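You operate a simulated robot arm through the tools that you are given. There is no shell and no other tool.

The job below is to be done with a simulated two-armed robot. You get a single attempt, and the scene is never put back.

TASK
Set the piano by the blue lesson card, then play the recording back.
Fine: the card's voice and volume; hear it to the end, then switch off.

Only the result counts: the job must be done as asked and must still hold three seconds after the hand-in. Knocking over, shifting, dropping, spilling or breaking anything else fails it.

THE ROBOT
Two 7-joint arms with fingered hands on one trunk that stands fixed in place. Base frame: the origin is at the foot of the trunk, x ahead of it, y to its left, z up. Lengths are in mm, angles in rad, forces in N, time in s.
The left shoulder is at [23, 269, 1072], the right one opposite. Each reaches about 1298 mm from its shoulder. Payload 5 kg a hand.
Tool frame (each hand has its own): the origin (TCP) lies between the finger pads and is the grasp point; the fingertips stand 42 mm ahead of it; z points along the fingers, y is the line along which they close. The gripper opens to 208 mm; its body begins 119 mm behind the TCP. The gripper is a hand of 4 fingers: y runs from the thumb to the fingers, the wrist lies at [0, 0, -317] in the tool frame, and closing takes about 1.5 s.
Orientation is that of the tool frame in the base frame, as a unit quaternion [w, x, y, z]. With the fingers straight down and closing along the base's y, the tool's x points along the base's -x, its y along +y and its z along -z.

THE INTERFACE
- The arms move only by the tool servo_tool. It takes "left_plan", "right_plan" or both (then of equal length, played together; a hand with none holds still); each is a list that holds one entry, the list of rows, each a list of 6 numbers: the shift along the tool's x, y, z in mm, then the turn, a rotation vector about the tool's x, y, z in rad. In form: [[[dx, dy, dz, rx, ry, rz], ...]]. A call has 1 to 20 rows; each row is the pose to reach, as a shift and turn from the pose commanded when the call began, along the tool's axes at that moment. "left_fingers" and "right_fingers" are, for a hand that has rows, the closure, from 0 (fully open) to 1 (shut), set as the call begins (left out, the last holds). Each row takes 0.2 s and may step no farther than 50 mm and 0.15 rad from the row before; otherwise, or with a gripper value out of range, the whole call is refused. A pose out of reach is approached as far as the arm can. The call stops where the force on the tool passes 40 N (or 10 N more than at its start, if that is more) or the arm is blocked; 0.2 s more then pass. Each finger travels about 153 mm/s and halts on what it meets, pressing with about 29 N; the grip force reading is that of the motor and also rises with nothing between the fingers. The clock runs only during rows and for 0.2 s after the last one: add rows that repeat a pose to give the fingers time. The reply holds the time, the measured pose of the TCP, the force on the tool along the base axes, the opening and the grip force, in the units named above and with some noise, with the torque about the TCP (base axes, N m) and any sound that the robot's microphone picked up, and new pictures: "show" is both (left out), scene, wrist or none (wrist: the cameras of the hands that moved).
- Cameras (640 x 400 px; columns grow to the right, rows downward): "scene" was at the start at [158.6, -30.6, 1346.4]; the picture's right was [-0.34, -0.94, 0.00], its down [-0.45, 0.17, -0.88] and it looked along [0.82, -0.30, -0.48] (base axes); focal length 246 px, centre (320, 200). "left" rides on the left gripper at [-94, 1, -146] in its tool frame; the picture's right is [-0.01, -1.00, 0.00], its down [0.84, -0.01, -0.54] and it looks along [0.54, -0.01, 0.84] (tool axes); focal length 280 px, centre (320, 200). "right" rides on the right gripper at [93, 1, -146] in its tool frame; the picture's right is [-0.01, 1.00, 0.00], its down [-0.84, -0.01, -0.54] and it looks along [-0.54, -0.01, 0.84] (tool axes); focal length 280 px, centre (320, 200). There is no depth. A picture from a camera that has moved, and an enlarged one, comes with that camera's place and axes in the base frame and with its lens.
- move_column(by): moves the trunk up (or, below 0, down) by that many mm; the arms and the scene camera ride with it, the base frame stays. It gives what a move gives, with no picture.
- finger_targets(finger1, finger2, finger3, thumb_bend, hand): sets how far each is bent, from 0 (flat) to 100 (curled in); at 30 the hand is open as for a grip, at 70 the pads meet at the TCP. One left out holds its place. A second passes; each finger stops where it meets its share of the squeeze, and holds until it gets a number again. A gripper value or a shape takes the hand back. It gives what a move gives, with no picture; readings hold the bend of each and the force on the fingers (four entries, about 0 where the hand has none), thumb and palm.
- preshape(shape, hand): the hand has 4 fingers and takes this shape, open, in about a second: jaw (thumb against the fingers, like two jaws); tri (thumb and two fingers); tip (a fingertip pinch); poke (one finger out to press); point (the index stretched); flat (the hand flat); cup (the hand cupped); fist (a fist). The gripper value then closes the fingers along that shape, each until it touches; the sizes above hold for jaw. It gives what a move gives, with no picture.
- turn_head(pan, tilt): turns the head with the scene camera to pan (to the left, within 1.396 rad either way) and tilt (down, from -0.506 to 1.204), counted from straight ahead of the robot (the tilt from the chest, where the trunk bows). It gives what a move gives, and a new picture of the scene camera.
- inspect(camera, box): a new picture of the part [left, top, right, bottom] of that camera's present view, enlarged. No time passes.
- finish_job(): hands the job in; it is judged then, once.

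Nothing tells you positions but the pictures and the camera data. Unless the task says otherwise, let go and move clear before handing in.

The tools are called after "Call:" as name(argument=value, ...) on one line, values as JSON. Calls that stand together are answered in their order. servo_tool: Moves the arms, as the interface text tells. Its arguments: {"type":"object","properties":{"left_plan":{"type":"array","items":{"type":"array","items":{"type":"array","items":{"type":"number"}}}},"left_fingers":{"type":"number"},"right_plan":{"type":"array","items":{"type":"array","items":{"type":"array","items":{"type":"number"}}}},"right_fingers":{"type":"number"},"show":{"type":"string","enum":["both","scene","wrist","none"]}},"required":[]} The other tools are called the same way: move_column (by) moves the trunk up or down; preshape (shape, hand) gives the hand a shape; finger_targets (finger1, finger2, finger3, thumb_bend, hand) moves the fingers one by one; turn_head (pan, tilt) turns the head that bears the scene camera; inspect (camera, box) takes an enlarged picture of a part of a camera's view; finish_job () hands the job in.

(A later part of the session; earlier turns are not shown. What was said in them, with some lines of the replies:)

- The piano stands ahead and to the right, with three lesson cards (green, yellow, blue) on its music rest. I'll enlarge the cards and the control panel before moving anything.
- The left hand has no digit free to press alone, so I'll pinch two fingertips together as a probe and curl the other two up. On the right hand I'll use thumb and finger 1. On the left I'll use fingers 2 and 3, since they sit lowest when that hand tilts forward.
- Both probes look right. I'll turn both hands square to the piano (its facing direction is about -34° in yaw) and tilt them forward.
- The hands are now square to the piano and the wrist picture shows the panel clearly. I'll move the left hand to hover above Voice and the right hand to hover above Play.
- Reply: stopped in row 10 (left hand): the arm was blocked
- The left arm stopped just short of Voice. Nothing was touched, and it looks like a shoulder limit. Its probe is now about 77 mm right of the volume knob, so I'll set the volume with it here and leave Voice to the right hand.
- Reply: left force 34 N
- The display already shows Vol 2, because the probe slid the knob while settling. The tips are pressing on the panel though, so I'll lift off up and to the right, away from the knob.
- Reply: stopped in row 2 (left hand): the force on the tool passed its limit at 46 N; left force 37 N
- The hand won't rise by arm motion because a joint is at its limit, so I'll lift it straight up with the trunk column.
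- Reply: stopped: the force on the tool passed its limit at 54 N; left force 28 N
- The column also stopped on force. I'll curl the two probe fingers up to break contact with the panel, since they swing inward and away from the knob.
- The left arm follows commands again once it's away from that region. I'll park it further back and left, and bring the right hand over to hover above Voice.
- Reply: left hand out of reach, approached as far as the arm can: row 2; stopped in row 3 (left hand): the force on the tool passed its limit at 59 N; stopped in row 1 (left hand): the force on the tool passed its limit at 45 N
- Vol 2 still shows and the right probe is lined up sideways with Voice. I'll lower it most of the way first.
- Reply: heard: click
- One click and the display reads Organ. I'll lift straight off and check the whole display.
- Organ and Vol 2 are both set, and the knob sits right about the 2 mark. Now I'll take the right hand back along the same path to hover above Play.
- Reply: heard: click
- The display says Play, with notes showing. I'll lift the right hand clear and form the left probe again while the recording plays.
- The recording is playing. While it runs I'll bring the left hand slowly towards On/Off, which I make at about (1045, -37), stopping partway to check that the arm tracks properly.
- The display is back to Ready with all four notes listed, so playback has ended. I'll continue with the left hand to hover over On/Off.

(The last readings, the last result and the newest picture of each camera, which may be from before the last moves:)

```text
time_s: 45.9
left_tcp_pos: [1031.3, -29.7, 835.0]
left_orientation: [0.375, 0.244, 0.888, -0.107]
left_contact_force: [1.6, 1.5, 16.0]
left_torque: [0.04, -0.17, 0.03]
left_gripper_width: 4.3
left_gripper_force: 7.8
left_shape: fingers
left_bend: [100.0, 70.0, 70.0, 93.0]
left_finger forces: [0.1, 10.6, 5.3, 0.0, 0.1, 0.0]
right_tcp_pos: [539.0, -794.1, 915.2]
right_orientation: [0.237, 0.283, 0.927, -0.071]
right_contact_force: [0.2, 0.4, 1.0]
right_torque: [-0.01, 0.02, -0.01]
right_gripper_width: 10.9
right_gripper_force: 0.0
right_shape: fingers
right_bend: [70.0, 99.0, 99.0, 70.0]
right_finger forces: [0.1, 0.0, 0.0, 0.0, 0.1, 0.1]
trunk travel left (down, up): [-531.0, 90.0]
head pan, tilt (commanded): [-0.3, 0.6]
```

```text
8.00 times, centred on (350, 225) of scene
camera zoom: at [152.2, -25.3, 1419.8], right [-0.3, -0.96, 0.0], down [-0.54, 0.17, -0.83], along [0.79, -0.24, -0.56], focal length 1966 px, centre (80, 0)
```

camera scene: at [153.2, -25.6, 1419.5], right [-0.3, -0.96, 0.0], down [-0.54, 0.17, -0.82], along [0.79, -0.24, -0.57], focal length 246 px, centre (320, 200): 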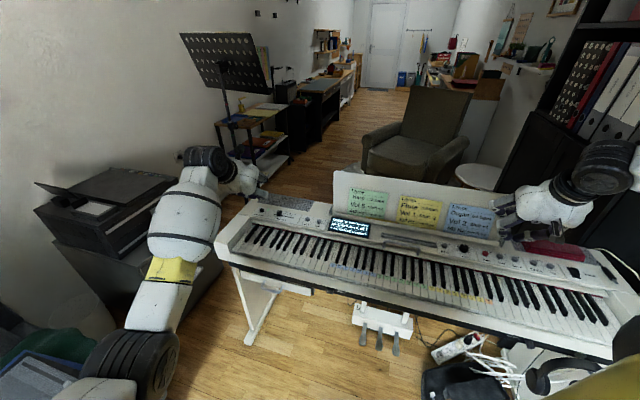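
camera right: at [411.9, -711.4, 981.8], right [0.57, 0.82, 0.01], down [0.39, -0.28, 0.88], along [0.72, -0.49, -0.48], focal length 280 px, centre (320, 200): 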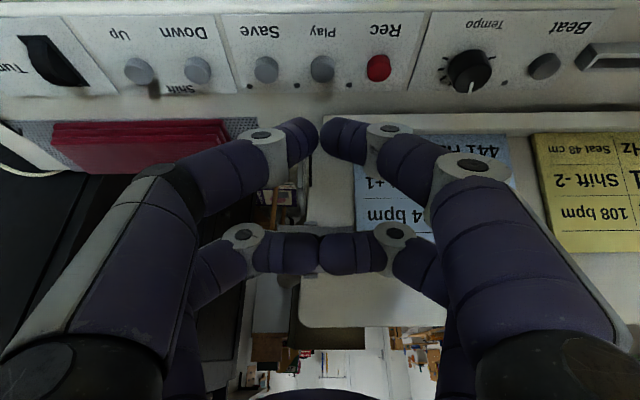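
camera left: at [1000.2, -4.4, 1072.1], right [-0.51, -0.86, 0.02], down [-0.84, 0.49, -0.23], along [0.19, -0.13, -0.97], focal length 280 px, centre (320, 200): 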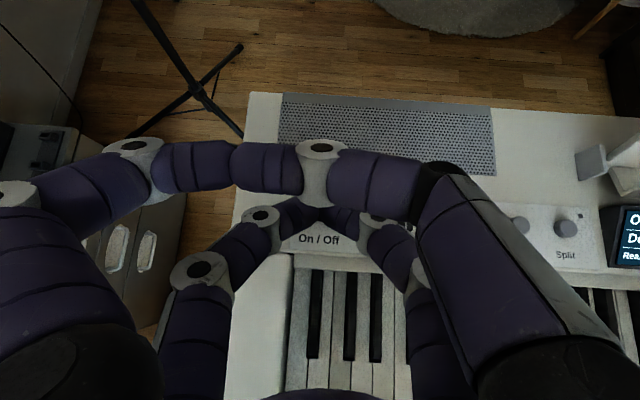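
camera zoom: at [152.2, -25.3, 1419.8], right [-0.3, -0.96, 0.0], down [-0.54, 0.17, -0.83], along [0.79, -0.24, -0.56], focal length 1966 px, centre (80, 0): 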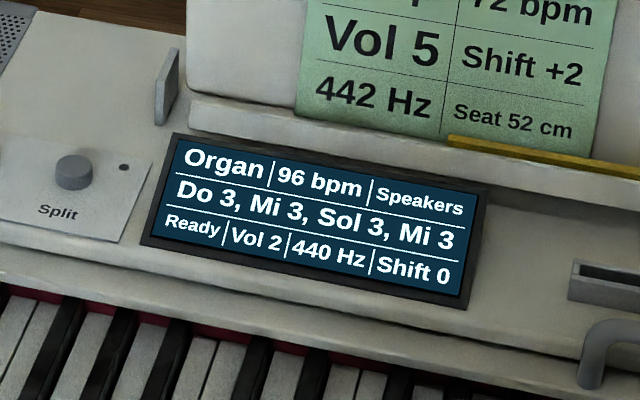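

Call:
inspect(camera="left", box=[280, 180, 360, 240])

Call:
inspect(camera="scene", box=[240, 190, 290, 220])

```text
6.67 times, centred on (320, 210) of left
camera zoom: at [998.0, -6.1, 1001.7], right [-0.51, -0.86, 0.02], down [-0.84, 0.49, -0.23], along [0.19, -0.13, -0.97], focal length 1869 px, centre (320, 133)
```

zoom: 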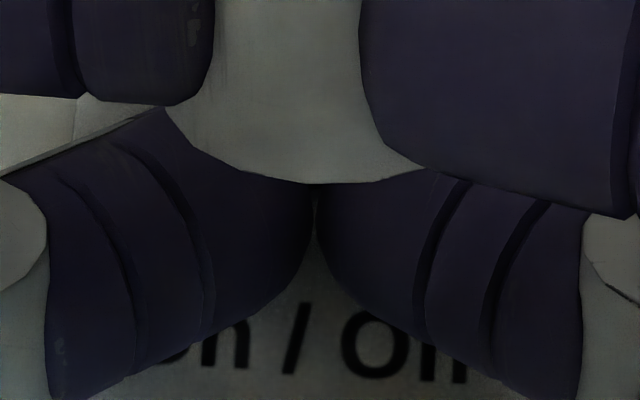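

```text
12.80 times, centred on (265, 205) of scene
camera zoom: at [152.2, -25.3, 1419.8], right [-0.3, -0.96, 0.0], down [-0.54, 0.17, -0.83], along [0.79, -0.24, -0.56], focal length 3146 px, centre (1024, 136)
```

zoom: 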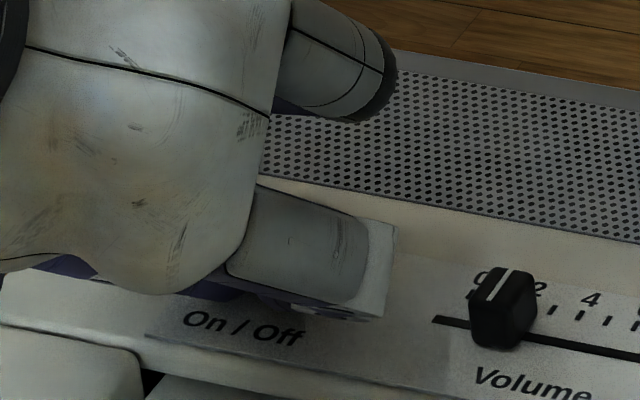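

Call:
servo_tool(left_plan=[[[1.1, 0, 1, 0, 0, 0], [1.1, 0, 1, 0, 0, 0], [1.1, 0, 1, 0, 0, 0], [1.1, 0, 1, 0, 0, 0], [1.1, 0, 1, 0, 0, 0], [1.1, 0, 1, 0, 0, 0], [1.1, 0, 1, 0, 0, 0], [1.1, 0, 1, 0, 0, 0], [1.1, 0, 1, 0, 0, 0], [1.1, 0, 1, 0, 0, 0]]], show="none")

Call:
inspect(camera="scene", box=[310, 200, 390, 250])

```text
time_s: 48.1
left_tcp_pos: [1031.6, -30.3, 832.8]
left_orientation: [0.377, 0.244, 0.887, -0.107]
left_contact_force: [10.7, -2.9, 36.9]
left_torque: [-0.16, -0.82, -0.05]
left_gripper_width: 4.3
left_gripper_force: 17.6
left_shape: fingers
left_bend: [100.0, 71.0, 70.0, 93.0]
left_finger forces: [0.0, 25.4, 11.2, 0.1, 0.0, 0.0]
right_tcp_pos: [537.6, -794.6, 914.8]
right_orientation: [0.237, 0.283, 0.927, -0.07]
right_contact_force: [-0.2, 0.2, -0.2]
right_torque: [-0.01, 0.03, 0.03]
right_gripper_width: 10.9
right_gripper_force: 0.0
right_shape: fingers
right_bend: [70.0, 99.0, 99.0, 70.0]
right_finger forces: [0.0, 0.0, 0.1, 0.1, 0.0, 0.0]
trunk travel left (down, up): [-531.0, 90.0]
head pan, tilt (commanded): [-0.3, 0.6]
```

```text
8.00 times, centred on (350, 225) of scene
camera zoom: at [151.1, -25.5, 1419.9], right [-0.3, -0.96, 0.0], down [-0.54, 0.17, -0.83], along [0.79, -0.24, -0.56], focal length 1966 px, centre (80, 0)
```

zoom: 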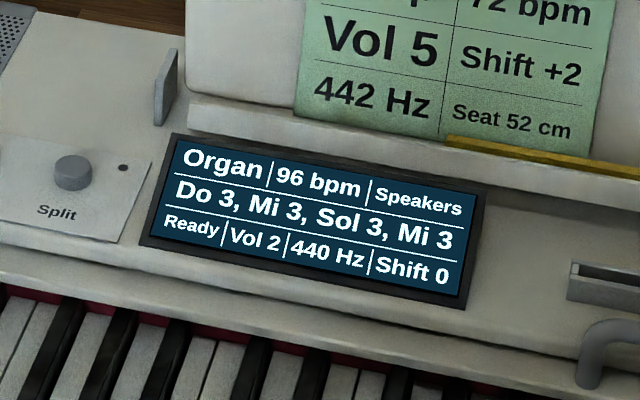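

Call:
servo_tool(left_plan=[[[-7.2, 0, -7, 0, 0, 0], [-21.5, 0, -20.9, 0, 0, 0], [-35.8, 0, -34.9, 0, 0, 0]]], show="wrist")

Call:
inspect(camera="left", box=[240, 140, 400, 240])

Call:
inspect(camera="scene", box=[230, 175, 310, 225])

```text
time_s: 48.9
left_tcp_pos: [1031.7, -30.5, 875.9]
left_orientation: [0.373, 0.244, 0.889, -0.107]
left_contact_force: [-0.5, 0.0, -1.1]
left_torque: [-0.04, -0.1, 0.01]
left_gripper_width: 4.5
left_gripper_force: 0.1
left_shape: fingers
left_bend: [100.0, 70.0, 70.0, 93.0]
left_finger forces: [0.0, 0.0, 0.1, 0.1, 0.0, 0.1]
right_tcp_pos: [539.8, -795.4, 914.3]
right_orientation: [0.236, 0.283, 0.927, -0.071]
right_contact_force: [-0.9, 0.0, 0.0]
right_torque: [0.02, -0.02, 0.01]
right_gripper_width: 10.9
right_gripper_force: 0.0
right_shape: fingers
right_bend: [70.0, 99.0, 99.0, 70.0]
right_finger forces: [0.0, 0.0, 0.0, 0.0, 0.0, 0.0]
trunk travel left (down, up): [-531.0, 90.0]
head pan, tilt (commanded): [-0.3, 0.6]
camera left: at [999.4, -6.1, 1044.2], right [-0.51, -0.86, 0.02], down [-0.84, 0.49, -0.22], along [0.18, -0.13, -0.97], focal length 280 px, centre (320, 200)
```

left: 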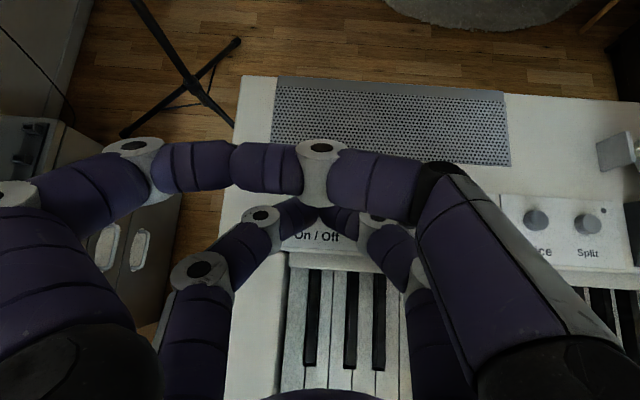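

```text
4.00 times, centred on (320, 190) of left
camera zoom: at [999.4, -6.1, 1044.2], right [-0.51, -0.86, 0.02], down [-0.84, 0.49, -0.22], along [0.18, -0.13, -0.97], focal length 1122 px, centre (320, 240)
```

zoom: 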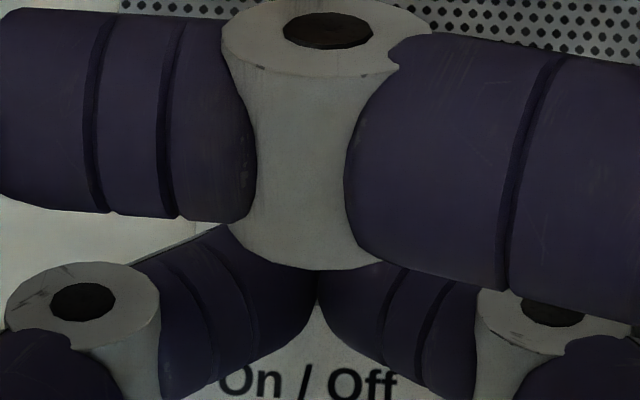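

```text
8.00 times, centred on (270, 200) of scene
camera zoom: at [153.2, -25.6, 1419.4], right [-0.3, -0.96, 0.0], down [-0.54, 0.17, -0.83], along [0.79, -0.24, -0.56], focal length 1966 px, centre (720, 200)
```

zoom: 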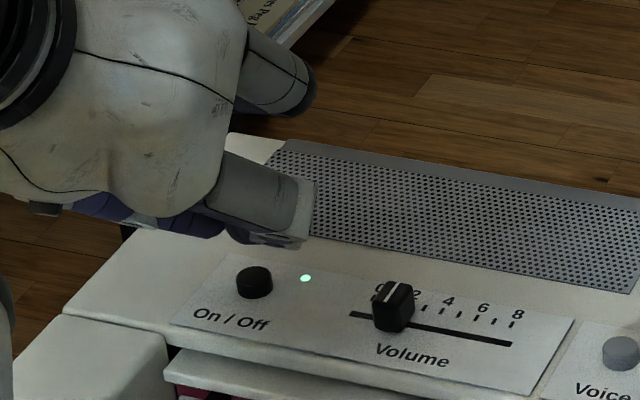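

No click even at 37 N, so the tips must be resting beside the button rather than on it. I'll open finger 1 and the thumb outward so the wrist camera can see the tips and the button.

Call:
finger_targets(hand="left", finger1=20, thumb_bend=20)

Call:
inspect(camera="left", box=[0, 0, 640, 400])

Call:
inspect(camera="left", box=[240, 140, 400, 240])

Call:
inspect(camera="scene", box=[230, 175, 310, 225])

```text
time_s: 49.9
left_tcp_pos: [1032.1, -29.1, 879.3]
left_orientation: [0.374, 0.244, 0.888, -0.107]
left_contact_force: [0.6, -1.0, 0.0]
left_torque: [-0.01, -0.03, 0.01]
left_gripper_width: 251.0
left_gripper_force: 0.0
left_shape: fingers
left_bend: [20.0, 70.0, 70.0, 20.0]
left_finger forces: [0.1, 0.0, 0.0, 0.1, 0.0, 0.0]
right_tcp_pos: [540.1, -794.9, 913.9]
right_orientation: [0.236, 0.284, 0.927, -0.071]
right_contact_force: [0.3, -0.7, -0.4]
right_torque: [-0.01, 0.03, 0.02]
right_gripper_width: 11.0
right_gripper_force: 0.1
right_shape: fingers
right_bend: [70.0, 99.0, 99.0, 70.0]
right_finger forces: [0.1, 0.0, 0.0, 0.1, 0.0, 0.1]
trunk travel left (down, up): [-531.0, 90.0]
head pan, tilt (commanded): [-0.3, 0.6]
```

```text
1.00 times, centred on (320, 200) of left (not enlarged: the box is as wide or as high as the picture)
camera zoom: at [999.6, -5.8, 1045.9], right [-0.51, -0.86, 0.02], down [-0.84, 0.49, -0.23], along [0.19, -0.13, -0.97], focal length 280 px, centre (320, 200)
```

zoom: 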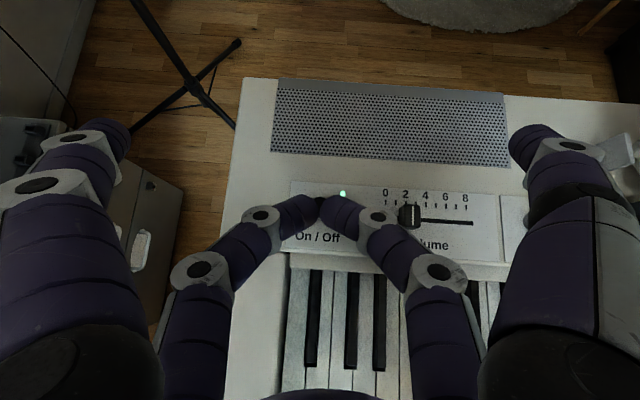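

```text
4.00 times, centred on (320, 190) of left
camera zoom: at [999.6, -5.8, 1045.9], right [-0.51, -0.86, 0.02], down [-0.84, 0.49, -0.23], along [0.19, -0.13, -0.97], focal length 1122 px, centre (320, 240)
```

zoom: 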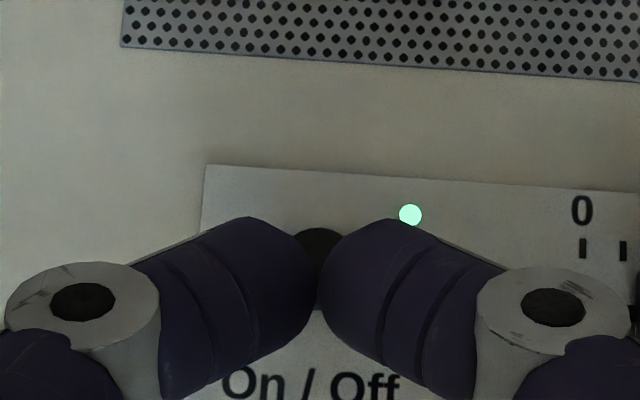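

```text
8.00 times, centred on (270, 200) of scene
camera zoom: at [153.2, -25.5, 1419.5], right [-0.3, -0.96, 0.0], down [-0.54, 0.17, -0.83], along [0.79, -0.24, -0.56], focal length 1966 px, centre (720, 200)
```

zoom: 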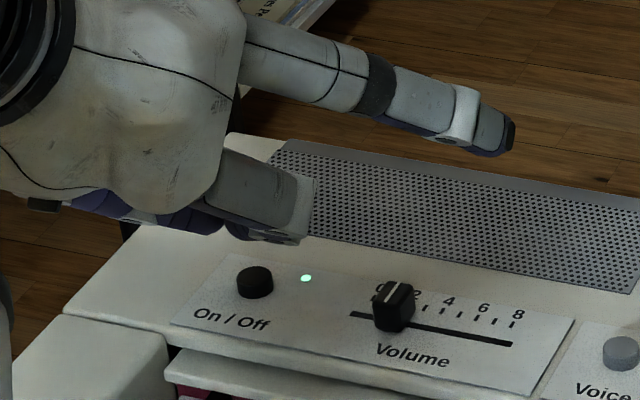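

Now it's clear: the button is about 7 mm behind the tips' lowest points and sits in the groove between the two tips. I'll shift back about 7.5 mm and left 9 mm so one tip lands on the button's centre, then descend.

Call:
servo_tool(left_plan=[[[-5.2, 8.6, 5.4, 0, 0, 0], [3.6, 8.7, 14, 0, 0, 0], [12.5, 8.8, 22.6, 0, 0, 0], [19.9, 8.9, 29.8, 0, 0, 0]]], show="none")

Call:
inspect(camera="left", box=[240, 140, 400, 240])

Call:
inspect(camera="scene", box=[230, 165, 330, 225])

```text
time_s: 50.9
left_tcp_pos: [1042.5, -24.7, 842.4]
left_orientation: [0.374, 0.244, 0.888, -0.107]
left_contact_force: [0.1, -0.2, 0.0]
left_torque: [0.01, 0.02, -0.06]
left_gripper_width: 251.2
left_gripper_force: 0.0
left_shape: fingers
left_bend: [20.0, 70.0, 70.0, 20.0]
left_finger forces: [0.0, 0.0, 0.0, 0.0, 0.0, 0.1]
right_tcp_pos: [539.7, -795.1, 914.5]
right_orientation: [0.236, 0.283, 0.927, -0.071]
right_contact_force: [-0.1, -1.1, 0.8]
right_torque: [-0.02, 0.0, 0.0]
right_gripper_width: 10.7
right_gripper_force: 0.0
right_shape: fingers
right_bend: [70.0, 99.0, 99.0, 70.0]
right_finger forces: [0.0, 0.0, 0.1, 0.0, 0.0, 0.0]
trunk travel left (down, up): [-531.0, 90.0]
head pan, tilt (commanded): [-0.3, 0.6]
```

```text
4.00 times, centred on (320, 190) of left
camera zoom: at [1010.1, -2.4, 1011.4], right [-0.51, -0.86, 0.02], down [-0.84, 0.49, -0.23], along [0.19, -0.13, -0.97], focal length 1122 px, centre (320, 240)
```

zoom: 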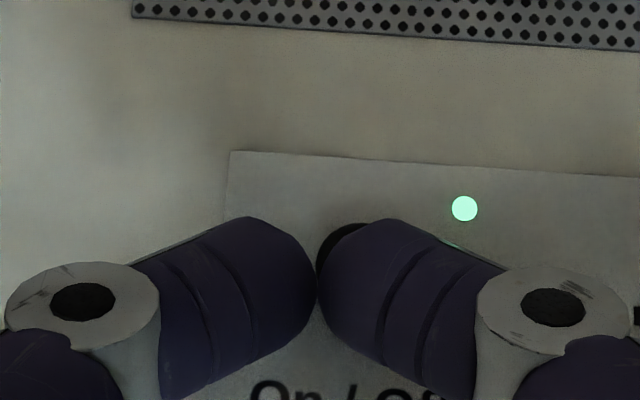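

```text
6.40 times, centred on (280, 195) of scene
camera zoom: at [153.4, -25.4, 1419.5], right [-0.3, -0.96, 0.0], down [-0.54, 0.17, -0.82], along [0.79, -0.24, -0.57], focal length 1573 px, centre (576, 232)
```

zoom: 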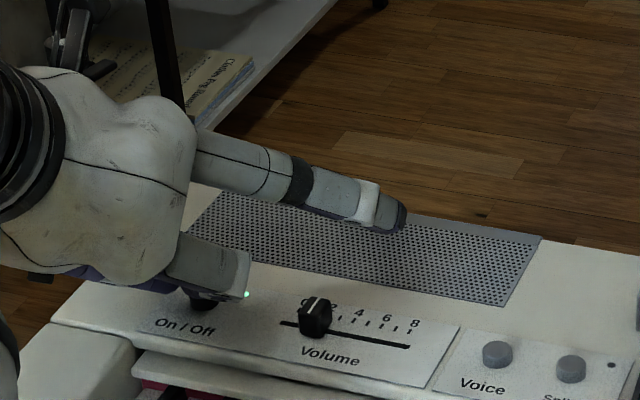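

Call:
servo_tool(left_plan=[[[2.5, 0, 2.4, 0, 0, 0], [5, 0, 4.9, 0, 0, 0]]], show="none")

```text
time_s: 51.5
left_tcp_pos: [1043.4, -26.1, 839.0]
left_orientation: [0.375, 0.245, 0.888, -0.108]
left_contact_force: [-1.4, -0.6, 6.0]
left_torque: [-0.1, 0.07, -0.03]
left_gripper_width: 251.3
left_gripper_force: 3.5
left_shape: fingers
left_bend: [20.0, 70.0, 70.0, 20.0]
left_finger forces: [0.1, 0.0, 6.4, 0.0, 0.1, 0.0]
right_tcp_pos: [539.4, -795.0, 914.3]
right_orientation: [0.236, 0.284, 0.927, -0.071]
right_contact_force: [-0.6, 0.5, -0.4]
right_torque: [-0.01, 0.02, 0.03]
right_gripper_width: 11.0
right_gripper_force: 0.0
right_shape: fingers
right_bend: [70.0, 99.0, 99.0, 70.0]
right_finger forces: [0.2, 0.0, 0.1, 0.1, 0.1, 0.0]
trunk travel left (down, up): [-531.0, 90.0]
head pan, tilt (commanded): [-0.3, 0.6]
heard: click
```

A click, with only the one tip in contact. I'll lift off now and check that the piano is off.

Call:
servo_tool(left_plan=[[[-7.2, 0, -7, 0, 0, 0], [-21.5, 0.3, -20.9, 0, 0, 0], [-43, 0.5, -41.8, 0, 0, 0]]], show="both")

Call:
inspect(camera="scene", box=[230, 170, 390, 260])

Call:
inspect(camera="left", box=[240, 140, 500, 290])

```text
time_s: 52.3
left_tcp_pos: [1043.1, -24.3, 896.8]
left_orientation: [0.373, 0.244, 0.889, -0.107]
left_contact_force: [0.1, -0.4, -0.9]
left_torque: [-0.01, -0.16, 0.06]
left_gripper_width: 251.2
left_gripper_force: 0.1
left_shape: fingers
left_bend: [20.0, 70.0, 70.0, 20.0]
left_finger forces: [0.0, 0.0, 0.0, 0.0, 0.1, 0.0]
right_tcp_pos: [538.8, -794.6, 915.1]
right_orientation: [0.237, 0.283, 0.927, -0.071]
right_contact_force: [-0.6, -0.3, 0.3]
right_torque: [0.03, -0.07, 0.03]
right_gripper_width: 10.9
right_gripper_force: 0.0
right_shape: fingers
right_bend: [70.0, 99.0, 99.0, 70.0]
right_finger forces: [0.1, 0.0, 0.0, 0.1, 0.0, 0.1]
trunk travel left (down, up): [-531.0, 90.0]
head pan, tilt (commanded): [-0.3, 0.6]
camera scene: at [152.6, -25.4, 1419.7], right [-0.3, -0.96, 0.0], down [-0.54, 0.17, -0.83], along [0.79, -0.24, -0.56], focal length 246 px, centre (320, 200)
camera left: at [1009.7, -1.7, 1064.2], right [-0.51, -0.86, 0.02], down [-0.84, 0.49, -0.23], along [0.19, -0.13, -0.97], focal length 280 px, centre (320, 200)
```

scene: 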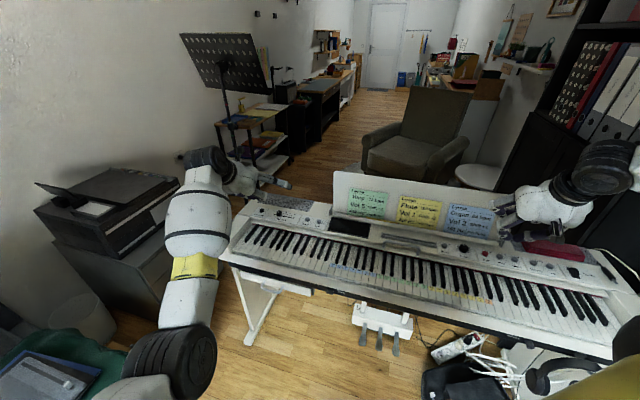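
left: 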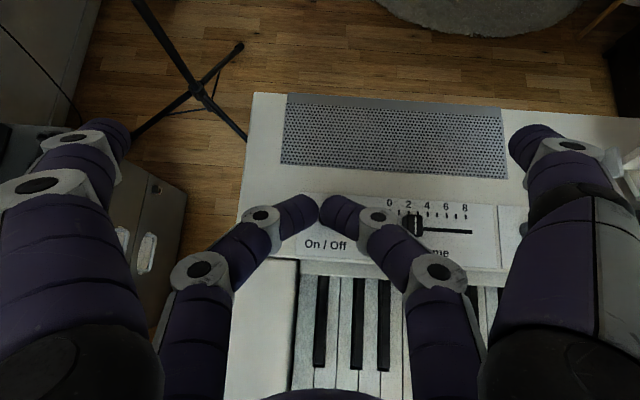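

```text
4.00 times, centred on (310, 215) of scene
camera zoom: at [152.6, -25.4, 1419.7], right [-0.3, -0.96, 0.0], down [-0.54, 0.17, -0.83], along [0.79, -0.24, -0.56], focal length 983 px, centre (360, 140)
```

zoom: 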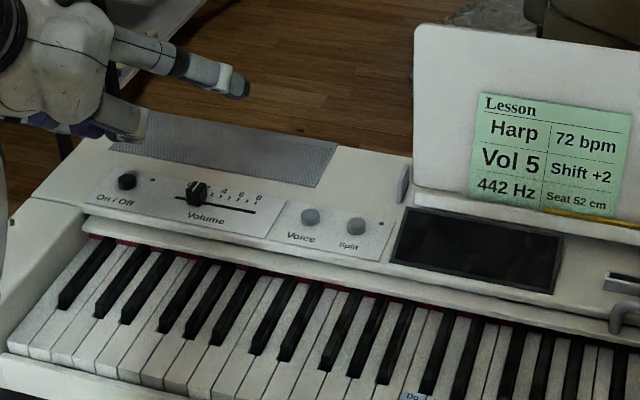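

```text
2.46 times, centred on (370, 215) of left
camera zoom: at [1009.7, -1.7, 1064.2], right [-0.51, -0.86, 0.02], down [-0.84, 0.49, -0.23], along [0.19, -0.13, -0.97], focal length 690 px, centre (197, 163)
```

zoom: 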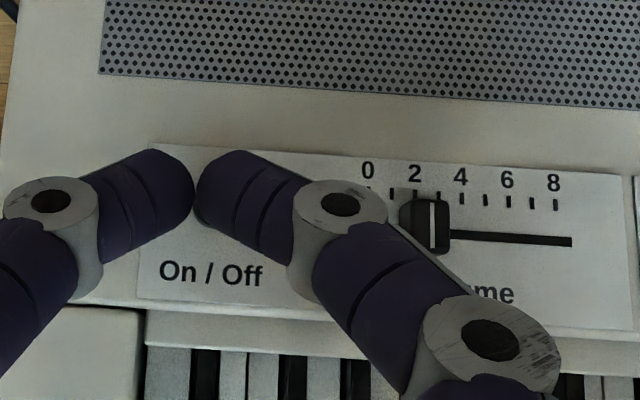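

The display and the green lamp are both off. I'll retract the left hand slowly along the way it came.

Call:
servo_tool(left_plan=[[[6.8, -0.4, -22.8, 0, 0.015, 0], [13.7, -0.8, -45.6, 0, 0.03, 0], [20.5, -1.2, -68.4, 0, 0.046, 0], [27.3, -1.7, -91.2, 0, 0.061, 0], [34.1, -2.1, -114, 0, 0.076, 0], [41, -2.5, -136.8, 0, 0.091, 0], [47.8, -2.9, -159.6, 0, 0.107, 0], [54.6, -3.3, -182.4, 0, 0.122, 0]]], show="scene")

```text
time_s: 54.3
left_tcp_pos: [911.0, 97.9, 1001.2]
left_orientation: [0.329, 0.238, 0.911, -0.073]
left_contact_force: [-0.4, 0.0, -0.3]
left_torque: [-0.02, -0.02, 0.01]
left_gripper_width: 251.4
left_gripper_force: 0.0
left_shape: fingers
left_bend: [20.0, 70.0, 70.0, 20.0]
left_finger forces: [0.0, 0.0, 0.0, 0.0, 0.0, 0.1]
right_tcp_pos: [540.6, -793.2, 914.6]
right_orientation: [0.237, 0.283, 0.927, -0.071]
right_contact_force: [0.8, 0.4, 0.3]
right_torque: [-0.01, 0.0, -0.02]
right_gripper_width: 10.8
right_gripper_force: 0.0
right_shape: fingers
right_bend: [70.0, 99.0, 99.0, 70.0]
right_finger forces: [0.0, 0.1, 0.0, 0.0, 0.0, 0.1]
trunk travel left (down, up): [-531.0, 90.0]
head pan, tilt (commanded): [-0.3, 0.6]
stopped in row 8 (left hand): the arm was blocked; the commanded pose is now the measured one
camera scene: at [153.2, -25.0, 1419.5], right [-0.3, -0.96, 0.0], down [-0.54, 0.17, -0.83], along [0.79, -0.24, -0.56], focal length 246 px, centre (320, 200)
```

scene: 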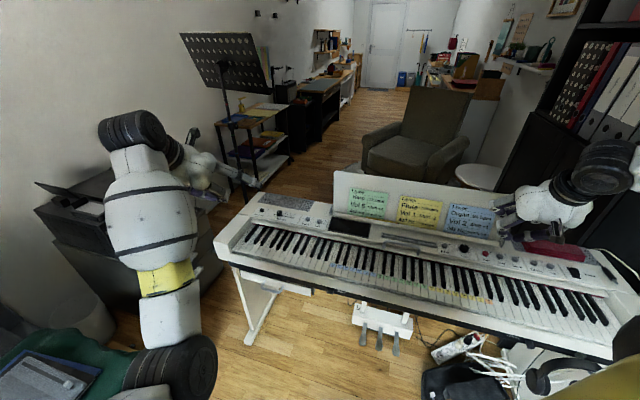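

Call:
servo_tool(left_plan=[[[0, 0, 0, 0, 0, 0], [0, 0, 0, 0, 0, 0], [0, 0, 0, 0, 0, 0], [0, 0, 0, 0, 0, 0], [0, 0, 0, 0, 0, 0]]], show="wrist")

Call:
inspect(camera="scene", box=[0, 80, 320, 400])

```text
time_s: 55.5
left_tcp_pos: [909.9, 97.4, 1001.6]
left_orientation: [0.33, 0.238, 0.911, -0.072]
left_contact_force: [-0.5, 0.6, 0.6]
left_torque: [-0.01, 0.04, 0.01]
left_gripper_width: 251.5
left_gripper_force: 0.1
left_shape: fingers
left_bend: [20.0, 70.0, 70.0, 20.0]
left_finger forces: [0.0, 0.0, 0.1, 0.0, 0.0, 0.0]
right_tcp_pos: [539.1, -794.9, 914.3]
right_orientation: [0.236, 0.283, 0.927, -0.072]
right_contact_force: [1.3, 1.0, -0.4]
right_torque: [0.0, -0.02, -0.04]
right_gripper_width: 11.2
right_gripper_force: 0.1
right_shape: fingers
right_bend: [70.0, 99.0, 99.0, 70.0]
right_finger forces: [0.0, 0.0, 0.1, 0.0, 0.1, 0.0]
trunk travel left (down, up): [-531.0, 90.0]
head pan, tilt (commanded): [-0.3, 0.6]
camera left: at [891.0, 105.5, 1172.7], right [-0.47, -0.88, -0.01], down [-0.88, 0.47, -0.12], along [0.11, -0.04, -0.99], focal length 280 px, centre (320, 200)
```

left: 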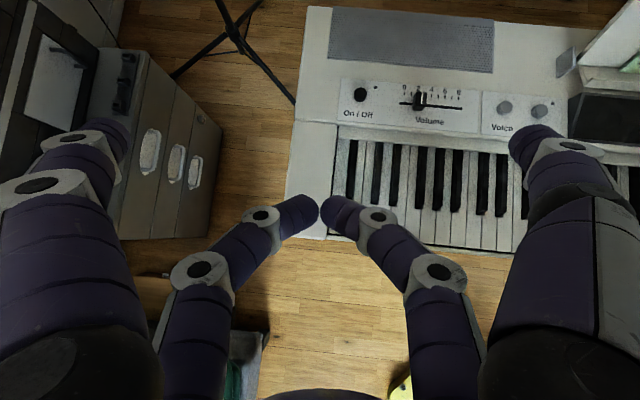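

```text
1.25 times, centred on (160, 240) of scene
camera zoom: at [153.2, -25.4, 1419.5], right [-0.3, -0.96, 0.0], down [-0.54, 0.17, -0.83], along [0.79, -0.24, -0.56], focal length 307 px, centre (520, 150)
```

zoom: 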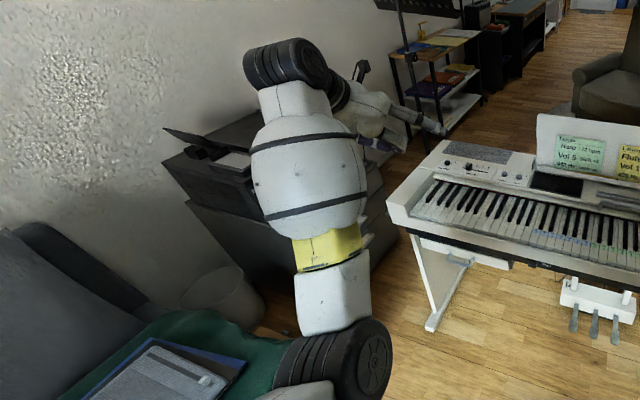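

Call:
servo_tool(right_plan=[[[-12, 0, -22, 0, 0, 0], [-24, 0, -44, 0, 0, 0], [-36, 0, -66, 0, 0, 0], [-48.1, 0, -87.9, 0, 0, 0]]], show="both")

Call:
inspect(camera="scene", box=[230, 170, 390, 260])

Call:
inspect(camera="left", box=[330, 70, 490, 150])

```text
time_s: 56.5
left_tcp_pos: [910.6, 98.9, 1000.7]
left_orientation: [0.33, 0.238, 0.911, -0.073]
left_contact_force: [-0.2, 0.7, 0.7]
left_torque: [-0.04, -0.01, 0.01]
left_gripper_width: 251.5
left_gripper_force: 0.1
left_shape: fingers
left_bend: [20.0, 70.0, 70.0, 20.0]
left_finger forces: [0.0, 0.1, 0.0, 0.1, 0.0, 0.0]
right_tcp_pos: [539.6, -794.6, 1015.8]
right_orientation: [0.237, 0.283, 0.927, -0.072]
right_contact_force: [-0.6, 0.6, 0.3]
right_torque: [-0.03, 0.0, -0.01]
right_gripper_width: 10.8
right_gripper_force: 0.1
right_shape: fingers
right_bend: [70.0, 99.0, 99.0, 70.0]
right_finger forces: [0.0, 0.0, 0.1, 0.1, 0.1, 0.1]
trunk travel left (down, up): [-531.0, 90.0]
head pan, tilt (commanded): [-0.3, 0.6]
camera scene: at [153.0, -25.2, 1419.6], right [-0.3, -0.96, 0.0], down [-0.54, 0.17, -0.83], along [0.79, -0.24, -0.56], focal length 246 px, centre (320, 200)
camera right: at [414.4, -709.6, 1100.7], right [0.57, 0.82, 0.01], down [0.39, -0.28, 0.88], along [0.72, -0.49, -0.48], focal length 280 px, centre (320, 200)
```

scene: 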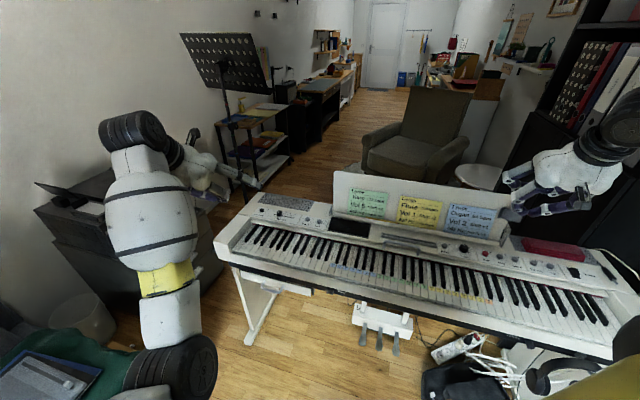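
right: 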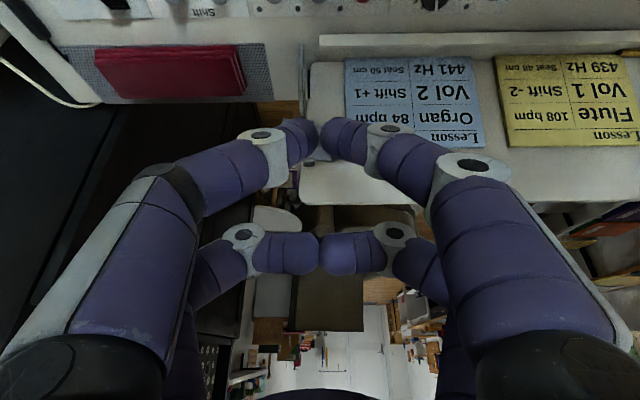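

```text
4.00 times, centred on (310, 215) of scene
camera zoom: at [153.0, -25.2, 1419.6], right [-0.3, -0.96, 0.0], down [-0.54, 0.17, -0.83], along [0.79, -0.24, -0.56], focal length 983 px, centre (360, 140)
```

zoom: 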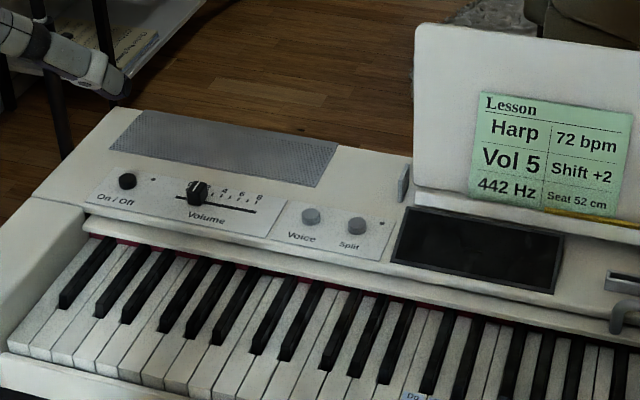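

```text
4.00 times, centred on (410, 110) of left
camera zoom: at [890.8, 105.7, 1172.4], right [-0.47, -0.88, -0.01], down [-0.88, 0.47, -0.12], along [0.11, -0.04, -0.99], focal length 1122 px, centre (-40, 560)
```

zoom: 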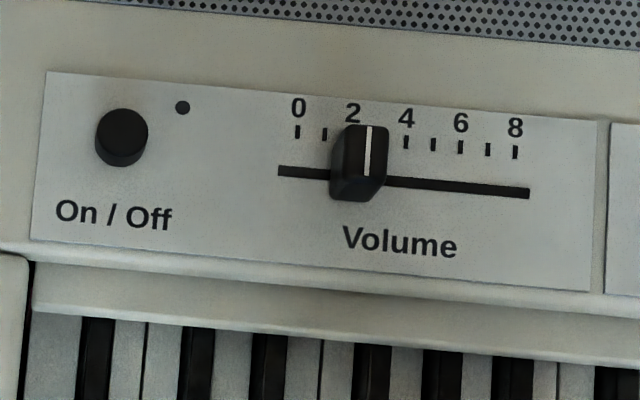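

The piano is off, the knob is at 2, the cards are still in place, and both hands are clear and still. Organ and Vol 2 were set before playback, which ran to its end before I switched off, so I'm handing in.

Call:
finish_job()

```text
The job is handed in.
```

I set the piano to Organ at volume 2 from the blue card, played the recording to its end, switched the piano off, and handed the job in.

- **Settings:** I changed only voice and volume. The card's tempo, shift, tuning and seat height I left alone, because the fine print named only those two.
- **Playback:** the recording was four notes (Do, Mi, Sol, Mi), and the display had gone back to Ready before I switched off.
- **Off:** the display and the green lamp went dark after the press on On/Off.

My first try at On/Off missed. The left hand pressed on the panel beside the button, with up to about 37 N, before I repositioned it. While I was setting the volume, the same hand also pressed the panel there, peaking at about 54 N. I saw no damage, and nothing looked moved or knocked over.

Both hands were lifted clear of the piano. The left arm stopped short of its parking spot, apparently at a joint limit, but it held still well above the keys.
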